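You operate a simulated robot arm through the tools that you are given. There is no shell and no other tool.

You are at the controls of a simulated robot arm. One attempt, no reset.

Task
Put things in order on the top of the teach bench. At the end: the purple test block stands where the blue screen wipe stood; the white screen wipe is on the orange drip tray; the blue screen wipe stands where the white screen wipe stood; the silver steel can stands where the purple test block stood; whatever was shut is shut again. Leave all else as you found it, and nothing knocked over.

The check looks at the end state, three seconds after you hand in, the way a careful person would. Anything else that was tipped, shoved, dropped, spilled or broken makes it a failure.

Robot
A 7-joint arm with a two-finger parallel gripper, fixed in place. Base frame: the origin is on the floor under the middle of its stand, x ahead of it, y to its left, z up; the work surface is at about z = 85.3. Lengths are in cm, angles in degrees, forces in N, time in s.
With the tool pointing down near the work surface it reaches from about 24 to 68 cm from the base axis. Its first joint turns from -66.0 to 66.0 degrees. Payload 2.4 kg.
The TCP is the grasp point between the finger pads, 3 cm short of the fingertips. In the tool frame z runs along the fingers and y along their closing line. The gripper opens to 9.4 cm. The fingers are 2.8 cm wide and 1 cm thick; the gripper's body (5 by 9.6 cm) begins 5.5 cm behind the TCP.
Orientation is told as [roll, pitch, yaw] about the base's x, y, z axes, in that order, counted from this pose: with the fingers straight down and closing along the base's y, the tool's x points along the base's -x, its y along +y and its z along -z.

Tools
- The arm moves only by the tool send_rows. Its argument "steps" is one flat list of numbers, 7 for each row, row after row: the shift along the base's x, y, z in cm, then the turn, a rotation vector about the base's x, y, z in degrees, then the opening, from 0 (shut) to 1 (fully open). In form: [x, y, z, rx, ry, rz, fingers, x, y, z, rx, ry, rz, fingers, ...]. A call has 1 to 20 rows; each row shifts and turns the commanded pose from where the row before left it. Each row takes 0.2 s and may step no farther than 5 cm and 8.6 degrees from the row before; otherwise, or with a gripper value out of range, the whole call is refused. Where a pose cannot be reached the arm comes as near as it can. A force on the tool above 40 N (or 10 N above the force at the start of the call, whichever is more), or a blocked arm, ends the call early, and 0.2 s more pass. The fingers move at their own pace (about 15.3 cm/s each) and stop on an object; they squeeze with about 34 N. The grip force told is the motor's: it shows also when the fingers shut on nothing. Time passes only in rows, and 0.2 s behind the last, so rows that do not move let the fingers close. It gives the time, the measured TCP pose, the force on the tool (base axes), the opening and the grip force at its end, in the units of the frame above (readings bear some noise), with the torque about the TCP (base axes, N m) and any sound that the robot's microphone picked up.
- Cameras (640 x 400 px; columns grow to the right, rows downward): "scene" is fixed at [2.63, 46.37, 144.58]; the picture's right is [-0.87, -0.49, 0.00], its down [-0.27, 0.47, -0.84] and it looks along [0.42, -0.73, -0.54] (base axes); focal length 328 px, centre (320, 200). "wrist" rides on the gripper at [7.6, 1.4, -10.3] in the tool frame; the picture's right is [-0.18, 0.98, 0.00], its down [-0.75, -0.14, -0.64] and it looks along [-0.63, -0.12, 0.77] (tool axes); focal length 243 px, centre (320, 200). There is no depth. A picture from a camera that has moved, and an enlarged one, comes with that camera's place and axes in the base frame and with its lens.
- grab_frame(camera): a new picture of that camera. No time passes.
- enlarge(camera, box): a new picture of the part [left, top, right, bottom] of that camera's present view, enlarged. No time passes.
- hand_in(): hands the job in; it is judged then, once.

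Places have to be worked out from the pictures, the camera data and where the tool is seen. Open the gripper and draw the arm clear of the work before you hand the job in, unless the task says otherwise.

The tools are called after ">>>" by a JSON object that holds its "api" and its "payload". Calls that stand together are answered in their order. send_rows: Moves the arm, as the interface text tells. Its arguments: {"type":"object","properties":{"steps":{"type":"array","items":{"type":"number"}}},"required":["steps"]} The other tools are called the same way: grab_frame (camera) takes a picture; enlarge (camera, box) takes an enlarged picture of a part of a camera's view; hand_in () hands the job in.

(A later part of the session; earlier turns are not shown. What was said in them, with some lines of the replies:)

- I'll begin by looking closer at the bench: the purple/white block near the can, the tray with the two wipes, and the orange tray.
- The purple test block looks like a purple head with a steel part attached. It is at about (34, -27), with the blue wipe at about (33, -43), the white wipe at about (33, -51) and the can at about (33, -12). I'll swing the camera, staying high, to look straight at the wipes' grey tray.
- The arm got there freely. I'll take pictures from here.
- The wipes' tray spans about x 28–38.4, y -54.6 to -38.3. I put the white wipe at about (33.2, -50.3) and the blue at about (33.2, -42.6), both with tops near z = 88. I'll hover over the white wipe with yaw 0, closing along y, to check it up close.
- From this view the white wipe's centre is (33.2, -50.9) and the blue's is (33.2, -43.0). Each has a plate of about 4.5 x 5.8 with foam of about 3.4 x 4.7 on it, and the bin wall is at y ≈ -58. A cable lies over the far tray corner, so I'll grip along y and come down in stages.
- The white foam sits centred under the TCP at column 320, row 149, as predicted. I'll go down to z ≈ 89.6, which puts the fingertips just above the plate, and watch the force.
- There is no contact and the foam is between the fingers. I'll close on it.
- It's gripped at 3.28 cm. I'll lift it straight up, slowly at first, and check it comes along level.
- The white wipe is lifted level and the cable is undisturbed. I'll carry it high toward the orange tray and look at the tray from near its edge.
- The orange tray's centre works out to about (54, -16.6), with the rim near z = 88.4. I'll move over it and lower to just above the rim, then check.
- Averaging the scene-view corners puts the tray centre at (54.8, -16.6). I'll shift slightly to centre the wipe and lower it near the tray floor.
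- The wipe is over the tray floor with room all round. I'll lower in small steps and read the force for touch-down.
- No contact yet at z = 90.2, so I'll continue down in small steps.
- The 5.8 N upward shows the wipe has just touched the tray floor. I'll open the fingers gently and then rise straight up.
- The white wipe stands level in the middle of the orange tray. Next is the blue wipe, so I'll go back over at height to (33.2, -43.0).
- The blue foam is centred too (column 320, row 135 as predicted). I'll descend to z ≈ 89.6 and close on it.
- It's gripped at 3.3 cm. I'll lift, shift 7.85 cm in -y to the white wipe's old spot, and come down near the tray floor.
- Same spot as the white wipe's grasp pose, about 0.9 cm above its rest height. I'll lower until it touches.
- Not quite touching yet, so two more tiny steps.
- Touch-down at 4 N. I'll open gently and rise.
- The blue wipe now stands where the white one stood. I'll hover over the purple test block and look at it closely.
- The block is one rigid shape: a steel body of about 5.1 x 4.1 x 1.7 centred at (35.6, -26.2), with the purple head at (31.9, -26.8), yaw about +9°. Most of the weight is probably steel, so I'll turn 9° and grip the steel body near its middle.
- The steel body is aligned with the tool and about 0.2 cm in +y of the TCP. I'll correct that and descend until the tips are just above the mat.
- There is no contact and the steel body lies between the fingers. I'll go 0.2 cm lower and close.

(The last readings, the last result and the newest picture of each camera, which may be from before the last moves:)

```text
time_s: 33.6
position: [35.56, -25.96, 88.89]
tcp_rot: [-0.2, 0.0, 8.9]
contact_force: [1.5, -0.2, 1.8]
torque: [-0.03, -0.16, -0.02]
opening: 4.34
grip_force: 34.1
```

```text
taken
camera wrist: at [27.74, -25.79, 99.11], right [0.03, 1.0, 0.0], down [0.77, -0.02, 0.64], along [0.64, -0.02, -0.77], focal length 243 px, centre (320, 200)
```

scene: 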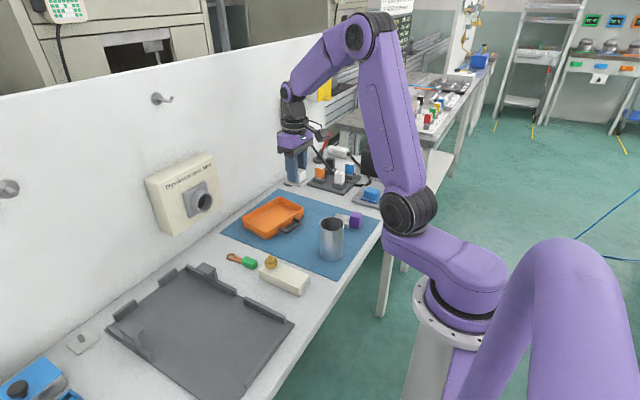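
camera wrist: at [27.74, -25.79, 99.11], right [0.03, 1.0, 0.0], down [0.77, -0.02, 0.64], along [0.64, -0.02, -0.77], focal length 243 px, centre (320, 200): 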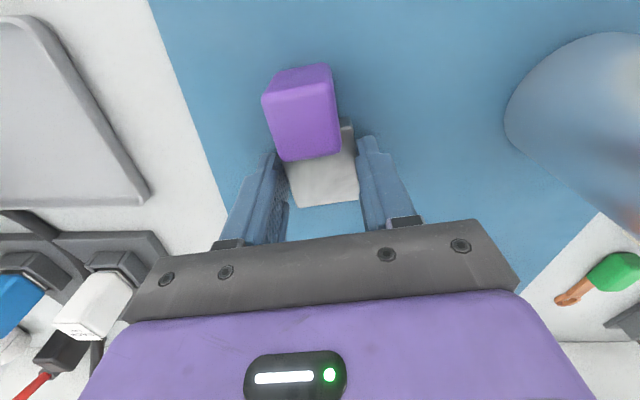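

It's gripped at 4.34 cm on the steel body. I'll lift a little first to see whether the whole block comes up level.

>>> {"api": "send_rows", "payload": {"steps": [0, 0, 0.3, 0, 0, 0, 0, 0, 0, 0.7, 0, 0, 0, 0, 0, 0, 1.0, 0, 0, 0, 0, 0, 0, 0, 0, 0, 0, 0]}}

>>> {"api": "grab_frame", "payload": {"camera": "wrist"}}

>>> {"api": "enlarge", "payload": {"camera": "scene", "box": [310, 180, 390, 250]}}

```text
time_s: 34.6
position: [35.48, -26.17, 90.84]
tcp_rot: [0.0, 0.1, 9.0]
contact_force: [-0.1, 0.6, -2.3]
torque: [0.0, -0.05, 0.0]
opening: 4.35
grip_force: 33.9
```

```text
taken
camera wrist: at [27.77, -25.84, 101.11], right [0.03, 1.0, 0.0], down [0.77, -0.02, 0.64], along [0.64, -0.02, -0.77], focal length 243 px, centre (320, 200)
```

wrist: 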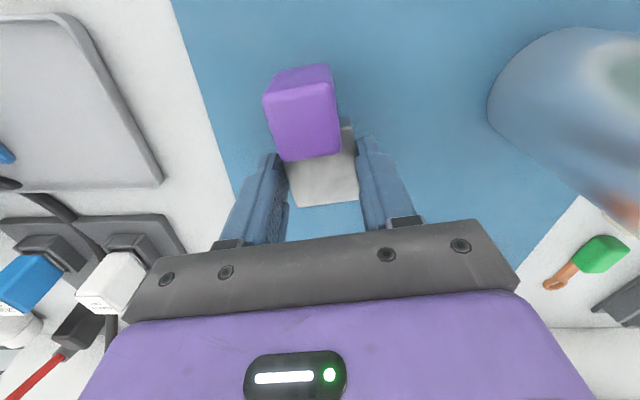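

```text
5.71 times, centred on (350, 215) of scene
camera zoom: at [2.63, 46.37, 144.58], right [-0.87, -0.49, 0.0], down [-0.27, 0.47, -0.84], along [0.42, -0.73, -0.54], focal length 1875 px, centre (149, 114)
```

zoom: 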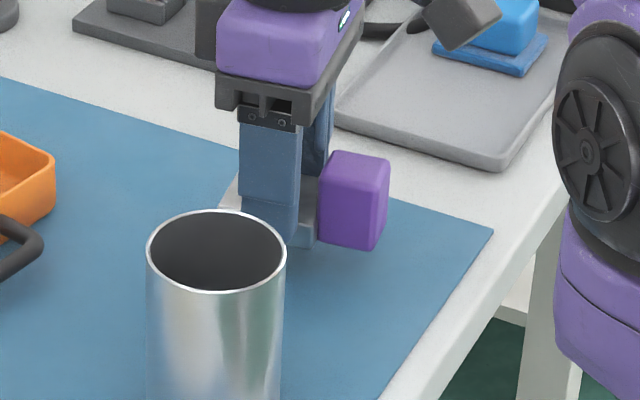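

The whole block came up as one piece and level, weighing about 2.3 N. I'll raise it, square it to the tray (-9°), and carry it to the blue wipe's old spot, with its middle over (33.2, -43.0).

>>> {"api": "send_rows", "payload": {"steps": [0, 0, 2.5, 0, 0, 0, 0, 0, 0, 2.5, 0, 0, 0, 0, -0.26, -4.21, 0, 0, 0, -2.25, 0, -0.26, -4.21, 0, 0, 0, -2.25, 0, -0.26, -4.21, 0, 0, 0, -2.25, 0, -0.26, -4.21, 0, 0, 0, -2.25, 0, 0, 0, 0, 0, 0, 0, 0]}}

>>> {"api": "grab_frame", "payload": {"camera": "wrist"}}

>>> {"api": "enlarge", "payload": {"camera": "scene", "box": [330, 140, 430, 220]}}

```text
time_s: 36.2
position: [34.37, -42.98, 95.8]
tcp_rot: [0.0, 0.0, -0.2]
contact_force: [0.2, 0.5, -2.1]
torque: [0.01, -0.04, 0.0]
opening: 4.33
grip_force: 33.5
```

```text
taken
camera wrist: at [26.74, -41.46, 105.94], right [0.19, 0.98, 0.0], down [0.75, -0.14, 0.64], along [0.63, -0.12, -0.77], focal length 243 px, centre (320, 200)
```

wrist: 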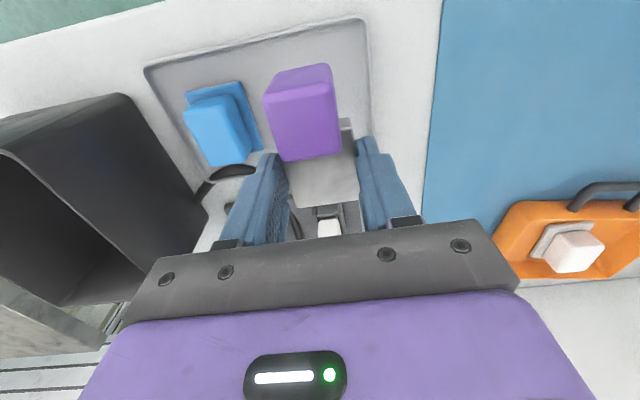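

```text
5.00 times, centred on (380, 180) of scene
camera zoom: at [2.63, 46.36, 144.58], right [-0.87, -0.49, 0.0], down [-0.27, 0.47, -0.84], along [0.42, -0.73, -0.54], focal length 1641 px, centre (20, 300)
```

zoom: 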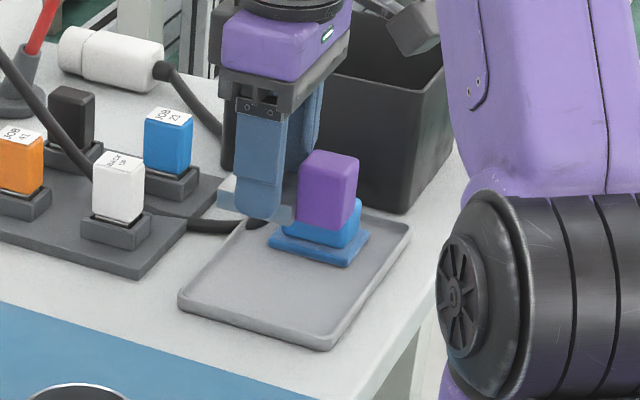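

It is positioned over the free half of the tray, well clear of the blue wipe. I'll lower in stages.

>>> {"api": "send_rows", "payload": {"steps": [0, 0, -2, 0, 0, 0, 0, 0, 0, -2, 0, 0, 0, 0, 0, 0, -1.2, 0, 0, 0, 0, 0, 0, 0, 0, 0, 0, 0]}}

>>> {"api": "grab_frame", "payload": {"camera": "wrist"}}

>>> {"api": "enlarge", "payload": {"camera": "scene", "box": [340, 150, 420, 220]}}

```text
time_s: 37.2
position: [34.46, -42.98, 90.54]
tcp_rot: [-0.2, 0.1, -0.2]
contact_force: [-0.4, 0.9, -2.0]
torque: [0.02, -0.06, -0.02]
opening: 4.36
grip_force: 34.2
```

```text
taken
camera wrist: at [26.76, -41.45, 100.72], right [0.19, 0.98, 0.0], down [0.75, -0.14, 0.64], along [0.63, -0.12, -0.77], focal length 243 px, centre (320, 200)
```

wrist: 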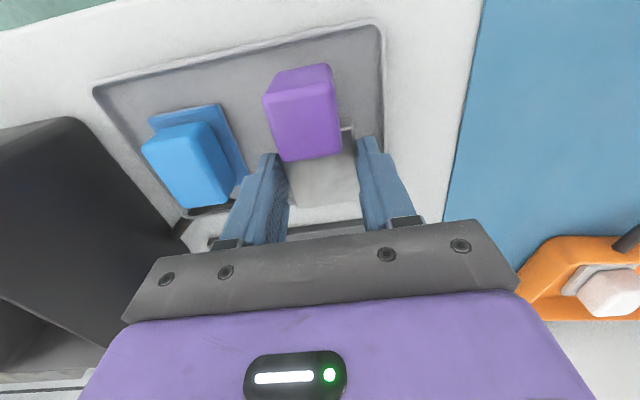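

```text
5.71 times, centred on (380, 185) of scene
camera zoom: at [2.63, 46.36, 144.58], right [-0.87, -0.49, 0.0], down [-0.27, 0.47, -0.84], along [0.42, -0.73, -0.54], focal length 1875 px, centre (-23, 286)
```

zoom: 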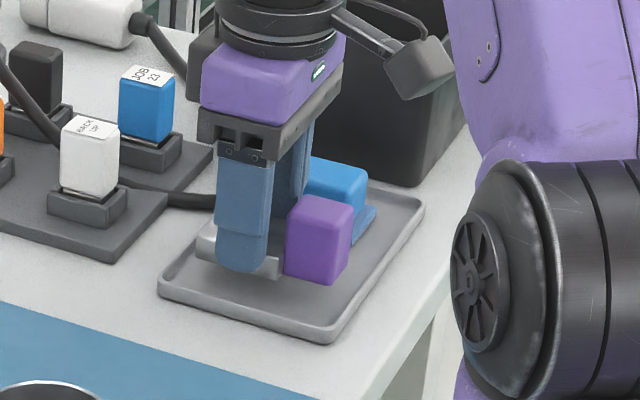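

The block spans about x 29.25–36.85, inside the tray's flat interior on all sides. I'll lower until it touches.

>>> {"api": "send_rows", "payload": {"steps": [0, 0, -0.4, 0, 0, 0, 0, 0, 0, -0.3, 0, 0, 0, 0, 0, 0, -0.2, 0, 0, 0, 0, 0, 0, 0, 0, 0, 0, 0]}}

```text
time_s: 38.2
position: [34.36, -42.8, 89.7]
tcp_rot: [-0.1, -0.1, 0.0]
contact_force: [0.0, 0.2, -2.2]
torque: [0.06, -0.03, -0.02]
opening: 4.36
grip_force: 34.3
```

Still hanging free (-2.2 N is its own weight), so more small steps down.

>>> {"api": "send_rows", "payload": {"steps": [0, 0, -0.15, 0, 0, 0, 0, 0, 0, -0.15, 0, 0, 0, 0, 0, 0, 0, 0, 0, 0, 0]}}

```text
time_s: 39.0
position: [34.31, -42.94, 89.47]
tcp_rot: [-0.1, 0.0, -0.1]
contact_force: [0.7, -0.7, -3.0]
torque: [0.01, -0.02, 0.0]
opening: 4.33
grip_force: 34.1
```

>>> {"api": "send_rows", "payload": {"steps": [0, 0, -0.12, 0, 0, 0, 0, 0, 0, 0, 0, 0, 0, 0]}}

```text
time_s: 39.6
position: [34.43, -42.96, 89.37]
tcp_rot: [-0.1, 0.0, -0.1]
contact_force: [-0.1, 0.0, -2.6]
torque: [-0.02, -0.03, -0.05]
opening: 4.34
grip_force: 33.4
```

Free still at 89.37, so I'll continue in tiny steps.

>>> {"api": "send_rows", "payload": {"steps": [0, 0, -0.12, 0, 0, 0, 0, 0, 0, 0, 0, 0, 0, 0]}}

```text
time_s: 40.2
position: [34.46, -42.99, 89.24]
tcp_rot: [0.0, 0.0, 0.0]
contact_force: [-0.2, 0.6, -2.4]
torque: [0.03, -0.04, 0.03]
opening: 4.36
grip_force: 34.0
```

>>> {"api": "send_rows", "payload": {"steps": [0, 0, -0.1, 0, 0, 0, 0, 0, 0, 0, 0, 0, 0, 0]}}

```text
time_s: 40.8
position: [34.44, -42.95, 89.06]
tcp_rot: [0.0, 0.0, 0.0]
contact_force: [-0.1, 0.0, -2.1]
torque: [0.01, -0.07, -0.02]
opening: 4.33
grip_force: 33.8
```

Still hanging, and since the mat contact was at 88.9 the tray floor must be near that height. I'll take another small step and a look.

>>> {"api": "send_rows", "payload": {"steps": [0, 0, -0.1, 0, 0, 0, 0, 0, 0, 0, 0, 0, 0, 0]}}

>>> {"api": "enlarge", "payload": {"camera": "scene", "box": [350, 170, 410, 220]}}

```text
time_s: 41.4
position: [34.37, -42.93, 89.11]
tcp_rot: [-0.1, 0.1, 0.0]
contact_force: [0.9, 0.5, -1.9]
torque: [0.01, -0.06, 0.02]
opening: 4.33
grip_force: 33.7
```

```text
8.00 times, centred on (380, 195) of scene
camera zoom: at [2.63, 46.36, 144.58], right [-0.87, -0.49, 0.0], down [-0.27, 0.47, -0.84], along [0.42, -0.73, -0.54], focal length 2626 px, centre (-160, 240)
```

zoom: 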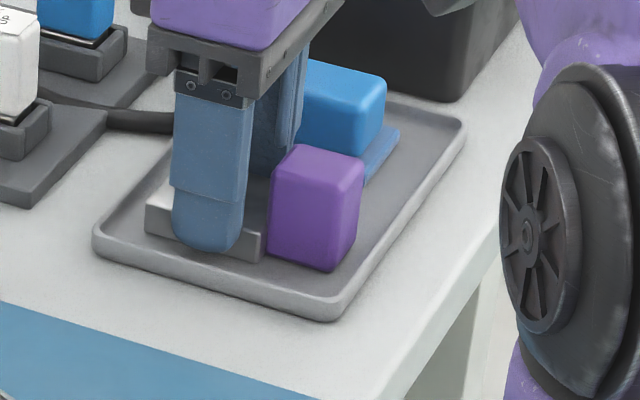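

>>> {"api": "send_rows", "payload": {"steps": [0, 0, -0.1, 0, 0, 0, 0, 0, 0, 0, 0, 0, 0, 0]}}

```text
time_s: 42.0
position: [34.36, -42.92, 89.09]
tcp_rot: [-0.2, -0.2, -0.1]
contact_force: [-0.1, 0.9, 15.9]
torque: [0.27, 0.7, -0.05]
opening: 4.35
grip_force: 34.1
```

Contact, with the purple end touching first. I'll ease off by half a millimetre and then open gently, so the block settles flat.

>>> {"api": "send_rows", "payload": {"steps": [0, 0, 0.05, 0, 0, 0, 0, 0, 0, 0, 0, 0, 0, 0]}}

>>> {"api": "send_rows", "payload": {"steps": [0, 0, 0, 0, 0, 0, 0.48, 0, 0, 0, 0, 0, 0, 0.52, 0, 0, 0, 0, 0, 0, 0.58, 0, 0, 0, 0, 0, 0, 0.58]}}

>>> {"api": "enlarge", "payload": {"camera": "scene", "box": [350, 170, 410, 220]}}

>>> {"api": "grab_frame", "payload": {"camera": "wrist"}}

```text
time_s: 42.6
position: [34.46, -42.97, 88.89]
tcp_rot: [-0.1, 0.0, -0.1]
contact_force: [0.0, 0.0, 14.7]
torque: [0.0, 0.18, 0.06]
opening: 4.33
grip_force: 33.7
```

```text
time_s: 43.6
position: [34.28, -42.99, 88.95]
tcp_rot: [0.0, 0.0, -0.1]
contact_force: [0.6, 0.4, 0.1]
torque: [0.0, 0.02, 0.01]
opening: 5.45
grip_force: 0.0
```

```text
8.00 times, centred on (380, 195) of scene
camera zoom: at [2.63, 46.37, 144.58], right [-0.87, -0.49, 0.0], down [-0.27, 0.47, -0.84], along [0.42, -0.73, -0.54], focal length 2626 px, centre (-160, 240)
```

zoom: 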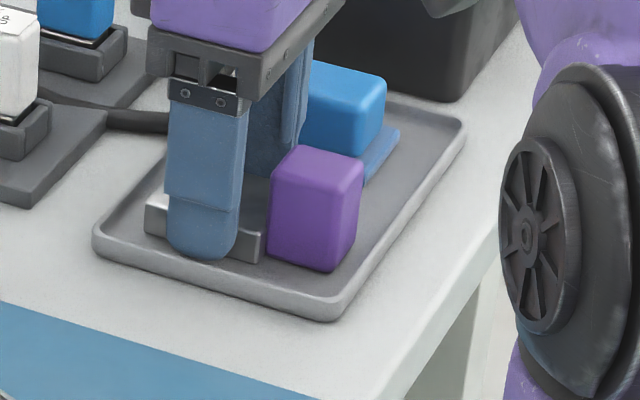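

```text
taken
camera wrist: at [26.72, -41.44, 99.17], right [0.19, 0.98, 0.0], down [0.75, -0.14, 0.64], along [0.63, -0.12, -0.77], focal length 243 px, centre (320, 200)
```

wrist: 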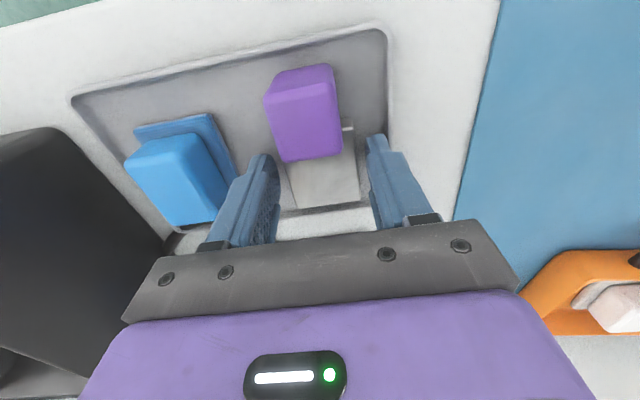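

The block is released and standing flat in the tray. I'll rise straight up and check.

>>> {"api": "send_rows", "payload": {"steps": [0, 0, 1, 0, 0, 0, 0.58, 0, 0, 2, 0, 0, 0, 0.58, 0, 0, 3, 0, 0, 0, 0.58, 0, 0, 4, 0, 0, 0, 0.58, 0, 0, 4, 0, 0, 0, 0.58, 0, 0, 4, 0, 0, 0, 0.58, 0, 0, 0, 0, 0, 0, 0.58]}}

>>> {"api": "grab_frame", "payload": {"camera": "wrist"}}

>>> {"api": "enlarge", "payload": {"camera": "scene", "box": [340, 150, 430, 220]}}

```text
time_s: 45.2
position: [34.5, -43.1, 107.27]
tcp_rot: [0.0, 0.1, -0.1]
contact_force: [-1.3, 0.5, -0.5]
torque: [0.0, 0.01, 0.02]
opening: 5.45
grip_force: 0.0
```

```text
taken
camera wrist: at [26.81, -41.62, 117.35], right [0.19, 0.98, 0.0], down [0.75, -0.14, 0.64], along [0.63, -0.12, -0.77], focal length 243 px, centre (320, 200)
```

wrist: 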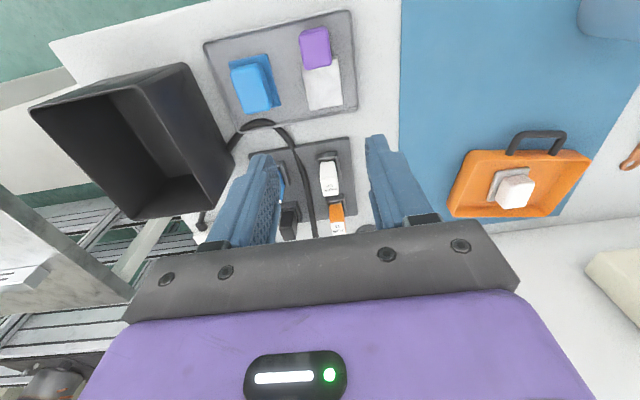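

```text
5.71 times, centred on (385, 185) of scene
camera zoom: at [2.63, 46.37, 144.58], right [-0.87, -0.49, 0.0], down [-0.27, 0.47, -0.84], along [0.42, -0.73, -0.54], focal length 1875 px, centre (-51, 286)
```

zoom: 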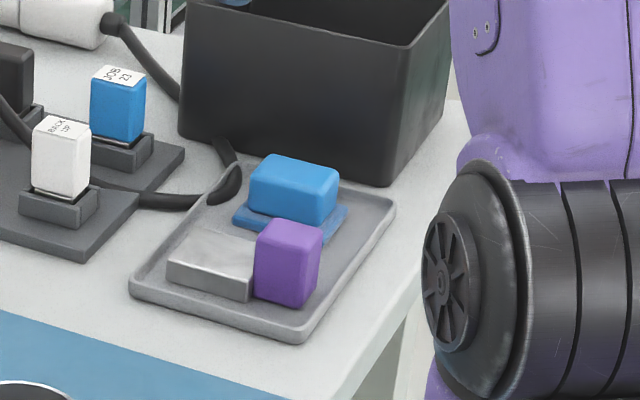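

All correct in the grey tray. Now the can: I'll move high over its estimated place (32.8, -12) with the gripper fully open and look.

>>> {"api": "send_rows", "payload": {"steps": [-0.24, 4.44, 0, 0, 0, 0, 1, -0.24, 4.44, 0, 0, 0, 0, 1, -0.24, 4.44, 0, 0, 0, 0, 1, -0.24, 4.44, 0, 0, 0, 0, 1, -0.24, 4.44, 0, 0, 0, 0, 1, -0.24, 4.44, 0, 0, 0, 0, 1, -0.24, 4.44, 0, 0, 0, 0, 1, 0, 0, 0, 0, 0, 0, 1]}}

>>> {"api": "grab_frame", "payload": {"camera": "wrist"}}

>>> {"api": "grab_frame", "payload": {"camera": "scene"}}

```text
time_s: 47.0
position: [32.67, -11.61, 106.97]
tcp_rot: [-0.1, 0.0, -0.1]
contact_force: [-0.1, 0.3, -0.8]
torque: [0.01, 0.0, -0.02]
opening: 9.4
grip_force: 0.0
```

```text
taken
camera wrist: at [25.1, -10.14, 117.31], right [0.19, 0.98, 0.0], down [0.75, -0.14, 0.64], along [0.63, -0.12, -0.77], focal length 243 px, centre (320, 200)
```

wrist: 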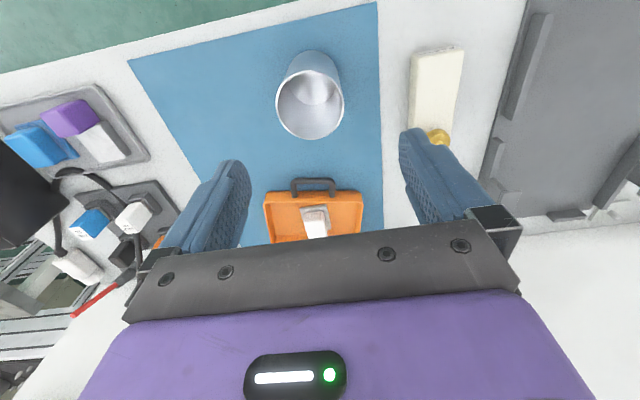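

```text
taken
```

scene: 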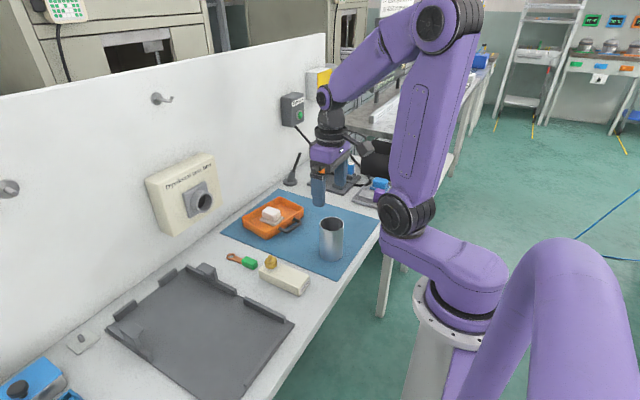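

>>> {"api": "enlarge", "payload": {"camera": "wrist", "box": [240, 30, 400, 150]}}

```text
3.33 times, centred on (320, 90) of wrist
camera zoom: at [25.1, -10.14, 117.31], right [0.19, 0.98, 0.0], down [0.75, -0.14, 0.64], along [0.63, -0.12, -0.77], focal length 809 px, centre (320, 567)
```

zoom: 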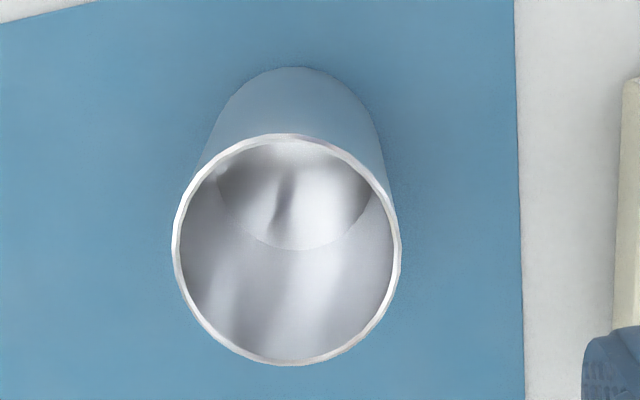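

The can is empty. The wrist view puts its rim centre at about (32.05, -12.4), diameter 6.05. I'll shift there and go down to just above the rim for a recheck.

>>> {"api": "send_rows", "payload": {"steps": [-0.3, -0.4, -1.5, 0, 0, 0, 1, -0.33, -0.4, -2, 0, 0, 0, 1, 0, 0, -2, 0, 0, 0, 1, 0, 0, 0, 0, 0, 0, 1]}}

>>> {"api": "grab_frame", "payload": {"camera": "wrist"}}

>>> {"api": "enlarge", "payload": {"camera": "scene", "box": [290, 170, 380, 270]}}

```text
time_s: 48.0
position: [32.09, -12.66, 101.48]
tcp_rot: [0.0, 0.0, 0.0]
contact_force: [0.1, 0.4, 0.0]
torque: [0.02, 0.02, -0.02]
opening: 9.43
grip_force: 0.0
```

```text
taken
camera wrist: at [24.39, -11.11, 111.68], right [0.19, 0.98, 0.0], down [0.75, -0.14, 0.64], along [0.63, -0.12, -0.77], focal length 243 px, centre (320, 200)
```

wrist: 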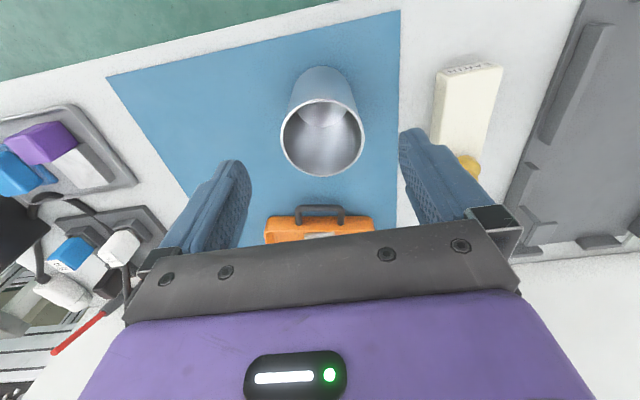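

```text
4.00 times, centred on (335, 220) of scene
camera zoom: at [2.63, 46.37, 144.58], right [-0.87, -0.49, 0.0], down [-0.27, 0.47, -0.84], along [0.42, -0.73, -0.54], focal length 1313 px, centre (260, 120)
```

zoom: 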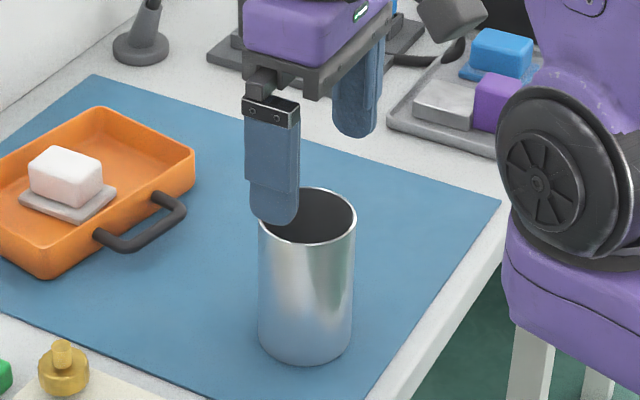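

The rim is centred under the TCP to within 0.2 cm. I'll nudge +0.1 in y and descend around the can to z ≈ 91.7, leaving the palm above the rim.

>>> {"api": "send_rows", "payload": {"steps": [0, 0.1, -2.5, 0, 0, 0, 1, 0, 0, -2.5, 0, 0, 0, 1, 0, 0, -2.5, 0, 0, 0, 1, 0, 0, -2.2, 0, 0, 0, 1, 0, 0, 0, 0, 0, 0, 1]}}

>>> {"api": "grab_frame", "payload": {"camera": "wrist"}}

>>> {"api": "enlarge", "payload": {"camera": "scene", "box": [290, 170, 380, 270]}}

```text
time_s: 49.2
position: [32.05, -12.63, 91.88]
tcp_rot: [-0.2, -0.1, -0.2]
contact_force: [-0.3, -0.4, 0.1]
torque: [-0.03, 0.0, -0.01]
opening: 9.39
grip_force: 0.1
```

```text
taken
camera wrist: at [24.37, -11.14, 102.05], right [0.19, 0.98, 0.0], down [0.75, -0.14, 0.64], along [0.63, -0.12, -0.77], focal length 243 px, centre (320, 200)
```

wrist: 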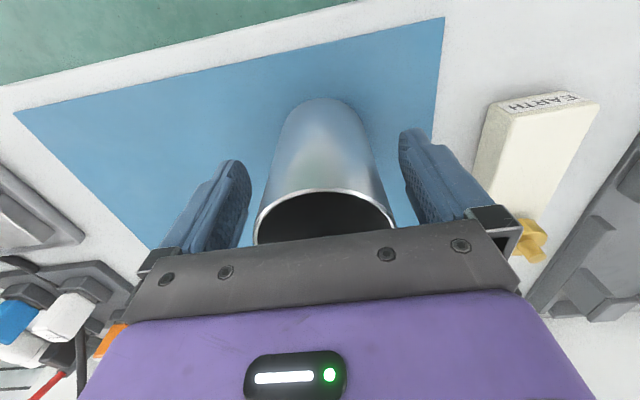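

```text
4.00 times, centred on (335, 220) of scene
camera zoom: at [2.63, 46.37, 144.58], right [-0.87, -0.49, 0.0], down [-0.27, 0.47, -0.84], along [0.42, -0.73, -0.54], focal length 1313 px, centre (260, 120)
```

zoom: 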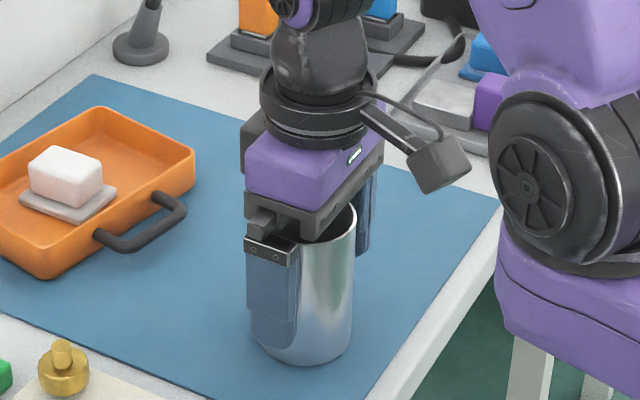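

The can is between the fingers with clearance on both sides. I'll close gradually.

>>> {"api": "send_rows", "payload": {"steps": [0, 0.1, 0, 0, 0, 0, 0.8, 0, 0, 0, 0, 0, 0, 0.7, 0, 0, 0, 0, 0, 0, 0.66, 0, 0, 0, 0, 0, 0, 0.6, 0, 0, 0, 0, 0, 0, 0.3, 0, 0, 0, 0, 0, 0, 0.3]}}

>>> {"api": "grab_frame", "payload": {"camera": "wrist"}}

```text
time_s: 50.6
position: [31.98, -12.55, 91.79]
tcp_rot: [-0.1, 0.1, -0.2]
contact_force: [0.0, 0.6, 1.0]
torque: [0.02, 0.02, 0.0]
opening: 6.25
grip_force: 34.3
```

```text
taken
camera wrist: at [24.36, -11.02, 102.07], right [0.19, 0.98, 0.0], down [0.75, -0.14, 0.64], along [0.63, -0.12, -0.77], focal length 243 px, centre (320, 200)
```

wrist: 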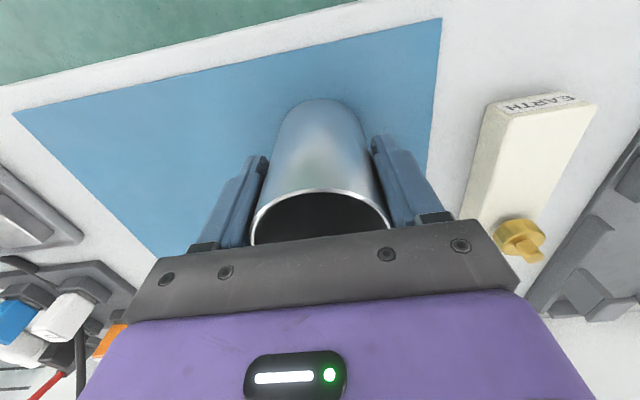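

It's gripped at 6.25 cm. I'll lift straight up slowly and check.

>>> {"api": "send_rows", "payload": {"steps": [0, 0, 0.5, 0, 0, 0, 0.3, 0, 0, 1, 0, 0, 0, 0.3, 0, 0, 1.5, 0, 0, 0, 0.3, 0, 0, 2, 0, 0, 0, 0.3, 0, 0, 0, 0, 0, 0, 0.3]}}

>>> {"api": "enlarge", "payload": {"camera": "scene", "box": [290, 170, 380, 270]}}

```text
time_s: 51.8
position: [32.13, -12.56, 96.8]
tcp_rot: [-0.1, 0.0, 0.0]
contact_force: [-0.5, -0.1, -1.1]
torque: [0.02, 0.02, -0.04]
opening: 6.22
grip_force: 34.1
```

```text
4.00 times, centred on (335, 220) of scene
camera zoom: at [2.63, 46.37, 144.58], right [-0.87, -0.49, 0.0], down [-0.27, 0.47, -0.84], along [0.42, -0.73, -0.54], focal length 1313 px, centre (260, 120)
```

zoom: 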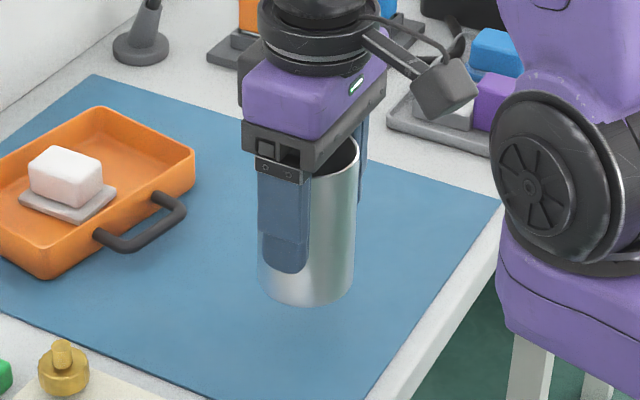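

The can hangs level. I'll carry it to the purple block's old spot (34.3, -26.4) and lower to just above the mat.

>>> {"api": "send_rows", "payload": {"steps": [0.55, -3.46, 0, 0, 0, 0, 0.3, 0.55, -3.46, 0, 0, 0, 0, 0.3, 0.55, -3.46, 0, 0, 0, 0, 0.3, 0.55, -3.46, 0, 0, 0, 0, 0.3, 0, 0, 0, 0, 0, 0, 0.3, 0, 0, -2, 0, 0, 0, 0.3, 0, 0, -1.6, 0, 0, 0, 0.3, 0, 0, -0.8, 0, 0, 0, 0.3, 0, 0, 0, 0, 0, 0, 0.3]}}

>>> {"api": "enlarge", "payload": {"camera": "scene", "box": [300, 150, 400, 260]}}

>>> {"api": "grab_frame", "payload": {"camera": "wrist"}}

```text
time_s: 53.8
position: [34.37, -26.44, 92.33]
tcp_rot: [-0.1, 0.0, -0.1]
contact_force: [-0.2, 0.3, -1.1]
torque: [-0.02, -0.01, 0.04]
opening: 6.2
grip_force: 34.2
```

```text
3.64 times, centred on (350, 205) of scene
camera zoom: at [2.63, 46.37, 144.58], right [-0.87, -0.49, 0.0], down [-0.27, 0.47, -0.84], along [0.42, -0.73, -0.54], focal length 1193 px, centre (211, 182)
```

zoom: 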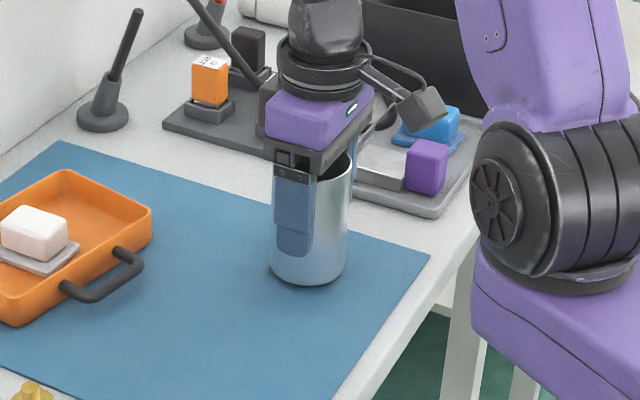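

```text
taken
camera wrist: at [26.64, -24.99, 102.56], right [0.19, 0.98, 0.0], down [0.75, -0.14, 0.64], along [0.63, -0.12, -0.77], focal length 243 px, centre (320, 200)
```

wrist: 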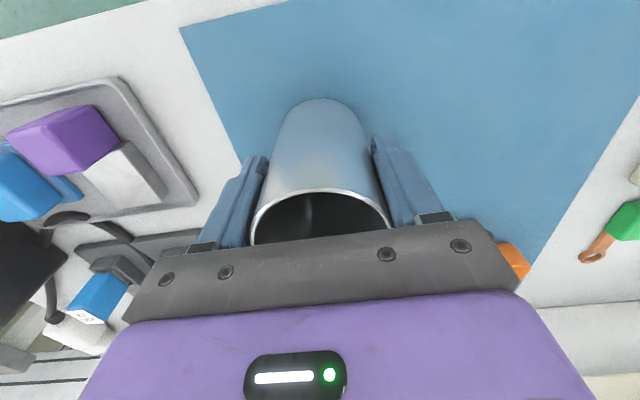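

Positioned about 0.5 cm above rest height. I'll lower in small steps until it touches.

>>> {"api": "send_rows", "payload": {"steps": [0, 0, -0.2, 0, 0, 0, 0.3, 0, 0, -0.15, 0, 0, 0, 0.3, 0, 0, 0, 0, 0, 0, 0.3]}}

>>> {"api": "send_rows", "payload": {"steps": [0, 0, -0.1, 0, 0, 0, 0.3, 0, 0, 0, 0, 0, 0, 0.3]}}

```text
time_s: 54.6
position: [34.39, -26.43, 92.02]
tcp_rot: [-0.1, 0.0, -0.1]
contact_force: [0.7, 0.2, -0.1]
torque: [0.02, 0.04, -0.01]
opening: 6.18
grip_force: 33.8
```

```text
time_s: 55.2
position: [34.36, -26.43, 91.96]
tcp_rot: [0.0, 0.0, -0.1]
contact_force: [0.7, 0.4, -1.9]
torque: [-0.02, 0.02, 0.01]
opening: 6.17
grip_force: 34.1
```

>>> {"api": "send_rows", "payload": {"steps": [0, 0, -0.1, 0, 0, 0, 0.3, 0, 0, 0, 0, 0, 0, 0.3]}}

```text
time_s: 55.8
position: [34.3, -26.35, 91.76]
tcp_rot: [0.0, 0.0, 0.0]
contact_force: [-3.1, -0.4, 10.7]
torque: [0.08, 0.17, -0.02]
opening: 6.18
grip_force: 33.6
```

Touch-down (10.7 N). I'll open gently, pause, then rise straight up with the gripper fully open.

>>> {"api": "send_rows", "payload": {"steps": [0, 0, 0, 0, 0, 0, 0.67, 0, 0, 0, 0, 0, 0, 0.72, 0, 0, 0, 0, 0, 0, 0.85, 0, 0, 0, 0, 0, 0, 0.95, 0, 0, 0, 0, 0, 0, 0.95]}}

>>> {"api": "grab_frame", "payload": {"camera": "wrist"}}

>>> {"api": "enlarge", "payload": {"camera": "scene", "box": [300, 150, 400, 260]}}

```text
time_s: 57.0
position: [34.24, -26.4, 91.81]
tcp_rot: [-0.1, 0.0, -0.2]
contact_force: [0.3, 0.4, 0.7]
torque: [0.01, -0.02, -0.04]
opening: 8.93
grip_force: 0.0
```

```text
taken
camera wrist: at [26.64, -24.84, 102.04], right [0.19, 0.98, 0.0], down [0.75, -0.14, 0.64], along [0.63, -0.12, -0.77], focal length 243 px, centre (320, 200)
```

wrist: 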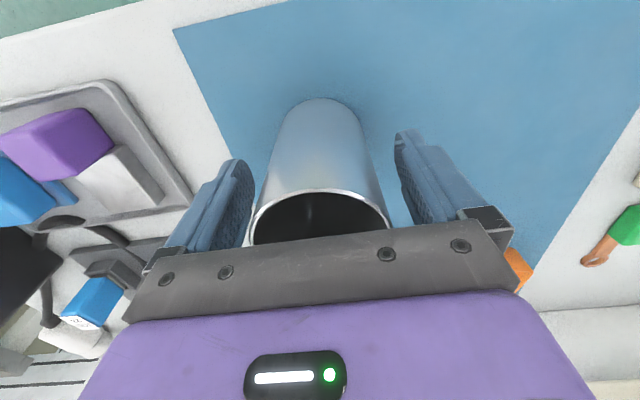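

```text
3.64 times, centred on (350, 205) of scene
camera zoom: at [2.63, 46.37, 144.58], right [-0.87, -0.49, 0.0], down [-0.27, 0.47, -0.84], along [0.42, -0.73, -0.54], focal length 1193 px, centre (211, 182)
```

zoom: 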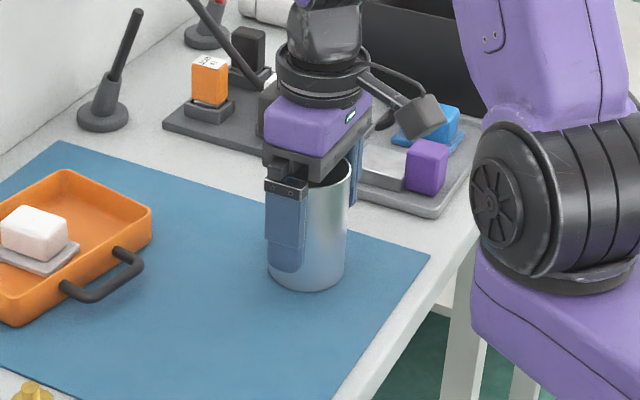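

The can stands on the mat and the fingers are clear of it on both sides. I'll rise straight up, then go back to a high parking pose.

>>> {"api": "send_rows", "payload": {"steps": [0, 0, 0.8, 0, 0, 0, 0.95, 0, 0, 1.5, 0, 0, 0, 0.95, 0, 0, 2.5, 0, 0, 0, 0.95, 0, 0, 3, 0, 0, 0, 0.95, 0, 0, 4, 0, 0, 0, 0.95, 0, 0, 4, 0, 0, 0, 0.95, 0, 0, 4, 0, 0, 0, 0.95, 0, 0, 4, 0, 0, 0, 1, 0, 0, 0, 0, 0, 0, 1]}}

>>> {"api": "grab_frame", "payload": {"camera": "wrist"}}

>>> {"api": "grab_frame", "payload": {"camera": "scene"}}

>>> {"api": "enlarge", "payload": {"camera": "scene", "box": [220, 120, 440, 280]}}

```text
time_s: 59.0
position: [34.0, -26.23, 115.69]
tcp_rot: [-0.1, 0.0, -0.1]
contact_force: [-0.4, 0.3, -0.4]
torque: [-0.01, -0.03, -0.01]
opening: 9.41
grip_force: 0.1
```

```text
taken
camera wrist: at [26.46, -24.78, 125.97], right [0.19, 0.98, 0.0], down [0.75, -0.14, 0.64], along [0.63, -0.12, -0.77], focal length 243 px, centre (320, 200)
```

wrist: 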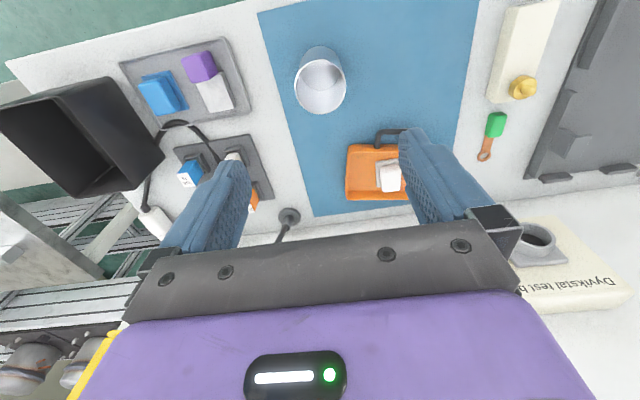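

```text
taken
```

scene: 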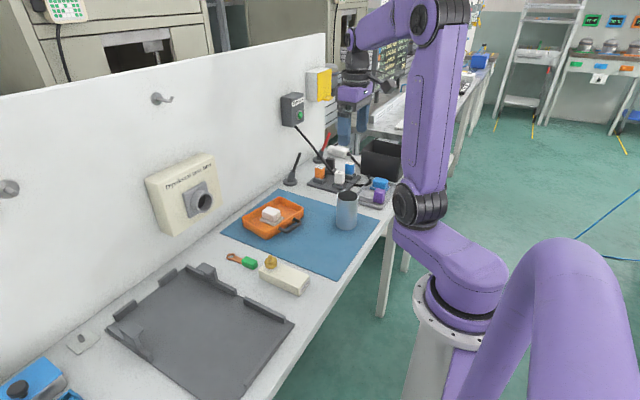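

```text
2.50 times, centred on (330, 200) of scene
camera zoom: at [2.63, 46.37, 144.58], right [-0.87, -0.49, 0.0], down [-0.27, 0.47, -0.84], along [0.42, -0.73, -0.54], focal length 820 px, centre (295, 200)
```

zoom: 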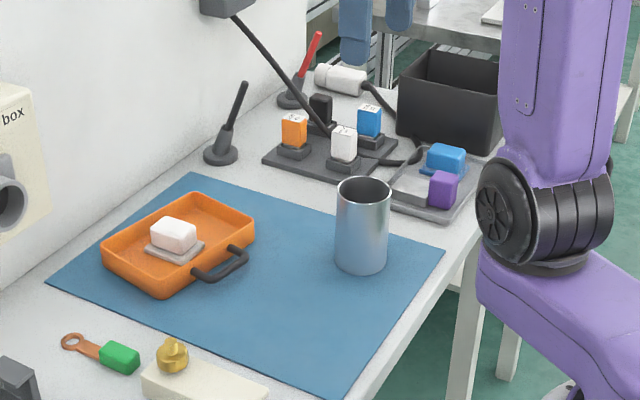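

Everything is where it should be: purple block on blue's old spot, blue wipe on white's, white wipe in the orange tray, can on the purple block's spot, and all else looks untouched. I'll return to the starting pose, clear of the bench, with the gripper open.

>>> {"api": "send_rows", "payload": {"steps": [0.8, 1.7, 1.0, 0, 0, 0, 1, 0.8, 1.7, 1.0, 0, 0, 0, 1, 0, 0, 2, 0, 0, 0, 1, 0, 0, 0, 0, 0, 0, 1]}}

>>> {"api": "enlarge", "payload": {"camera": "wrist", "box": [80, 0, 340, 220]}}

>>> {"api": "enlarge", "payload": {"camera": "scene", "box": [320, 140, 420, 240]}}

```text
time_s: 60.0
position: [35.91, -22.79, 119.64]
tcp_rot: [0.0, 0.0, -0.1]
contact_force: [0.1, 0.0, -1.2]
torque: [-0.02, -0.02, -0.05]
opening: 9.42
grip_force: 0.1
```

```text
1.82 times, centred on (210, 110) of wrist
camera zoom: at [28.22, -21.31, 129.89], right [0.19, 0.98, 0.0], down [0.75, -0.14, 0.64], along [0.63, -0.12, -0.77], focal length 441 px, centre (520, 364)
```

zoom: 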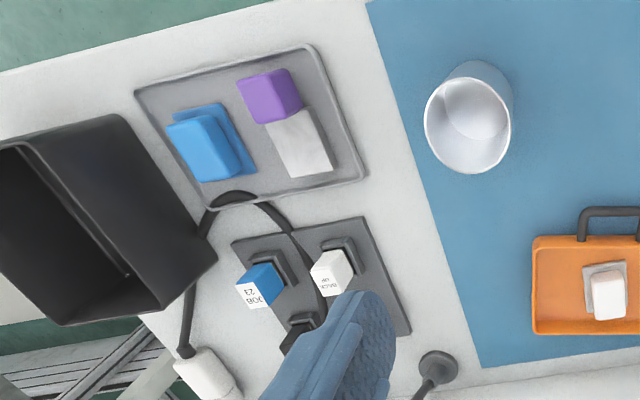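

```text
4.00 times, centred on (370, 190) of scene
camera zoom: at [2.63, 46.37, 144.58], right [-0.87, -0.49, 0.0], down [-0.27, 0.47, -0.84], along [0.42, -0.73, -0.54], focal length 1313 px, centre (120, 240)
```

zoom: 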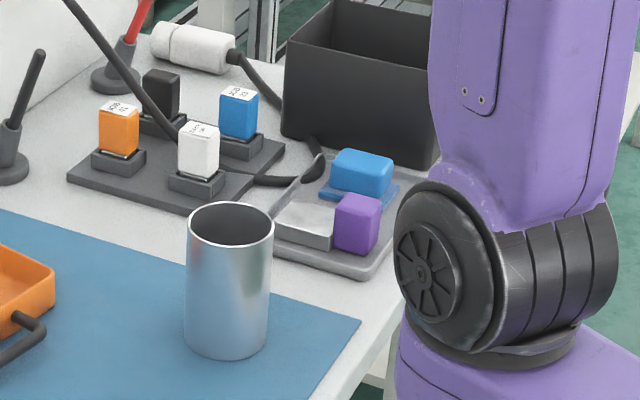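

The final pictures show all four objects upright in their target places, the surroundings unchanged, and the arm high and clear with the gripper open. Handing in.

>>> {"api": "hand_in", "payload": {}}

```text
The job is handed in.
```

I moved all four objects to their target places and handed the job in. The last pictures before that showed everything upright and nothing else disturbed.

| Object | Where it is now |
|---|---|
| White screen wipe | In the middle of the orange drip tray |
| Blue screen wipe | Where the white wipe stood, in the grey tray |
| Purple test block | Where the blue wipe stood, in the grey tray |
| Silver steel can | Where the purple block stood, on the blue mat |

- **Purple block:** it is a purple head fixed to a steel body, and it moved as one piece. I put the middle of the whole block over the blue wipe's old spot and turned it about 9° so it sits square in the tray.
- **Shut items:** I opened nothing, so there was nothing to shut again.
- **Arm:** it is raised clear of the bench, close to its starting position, with the gripper open.
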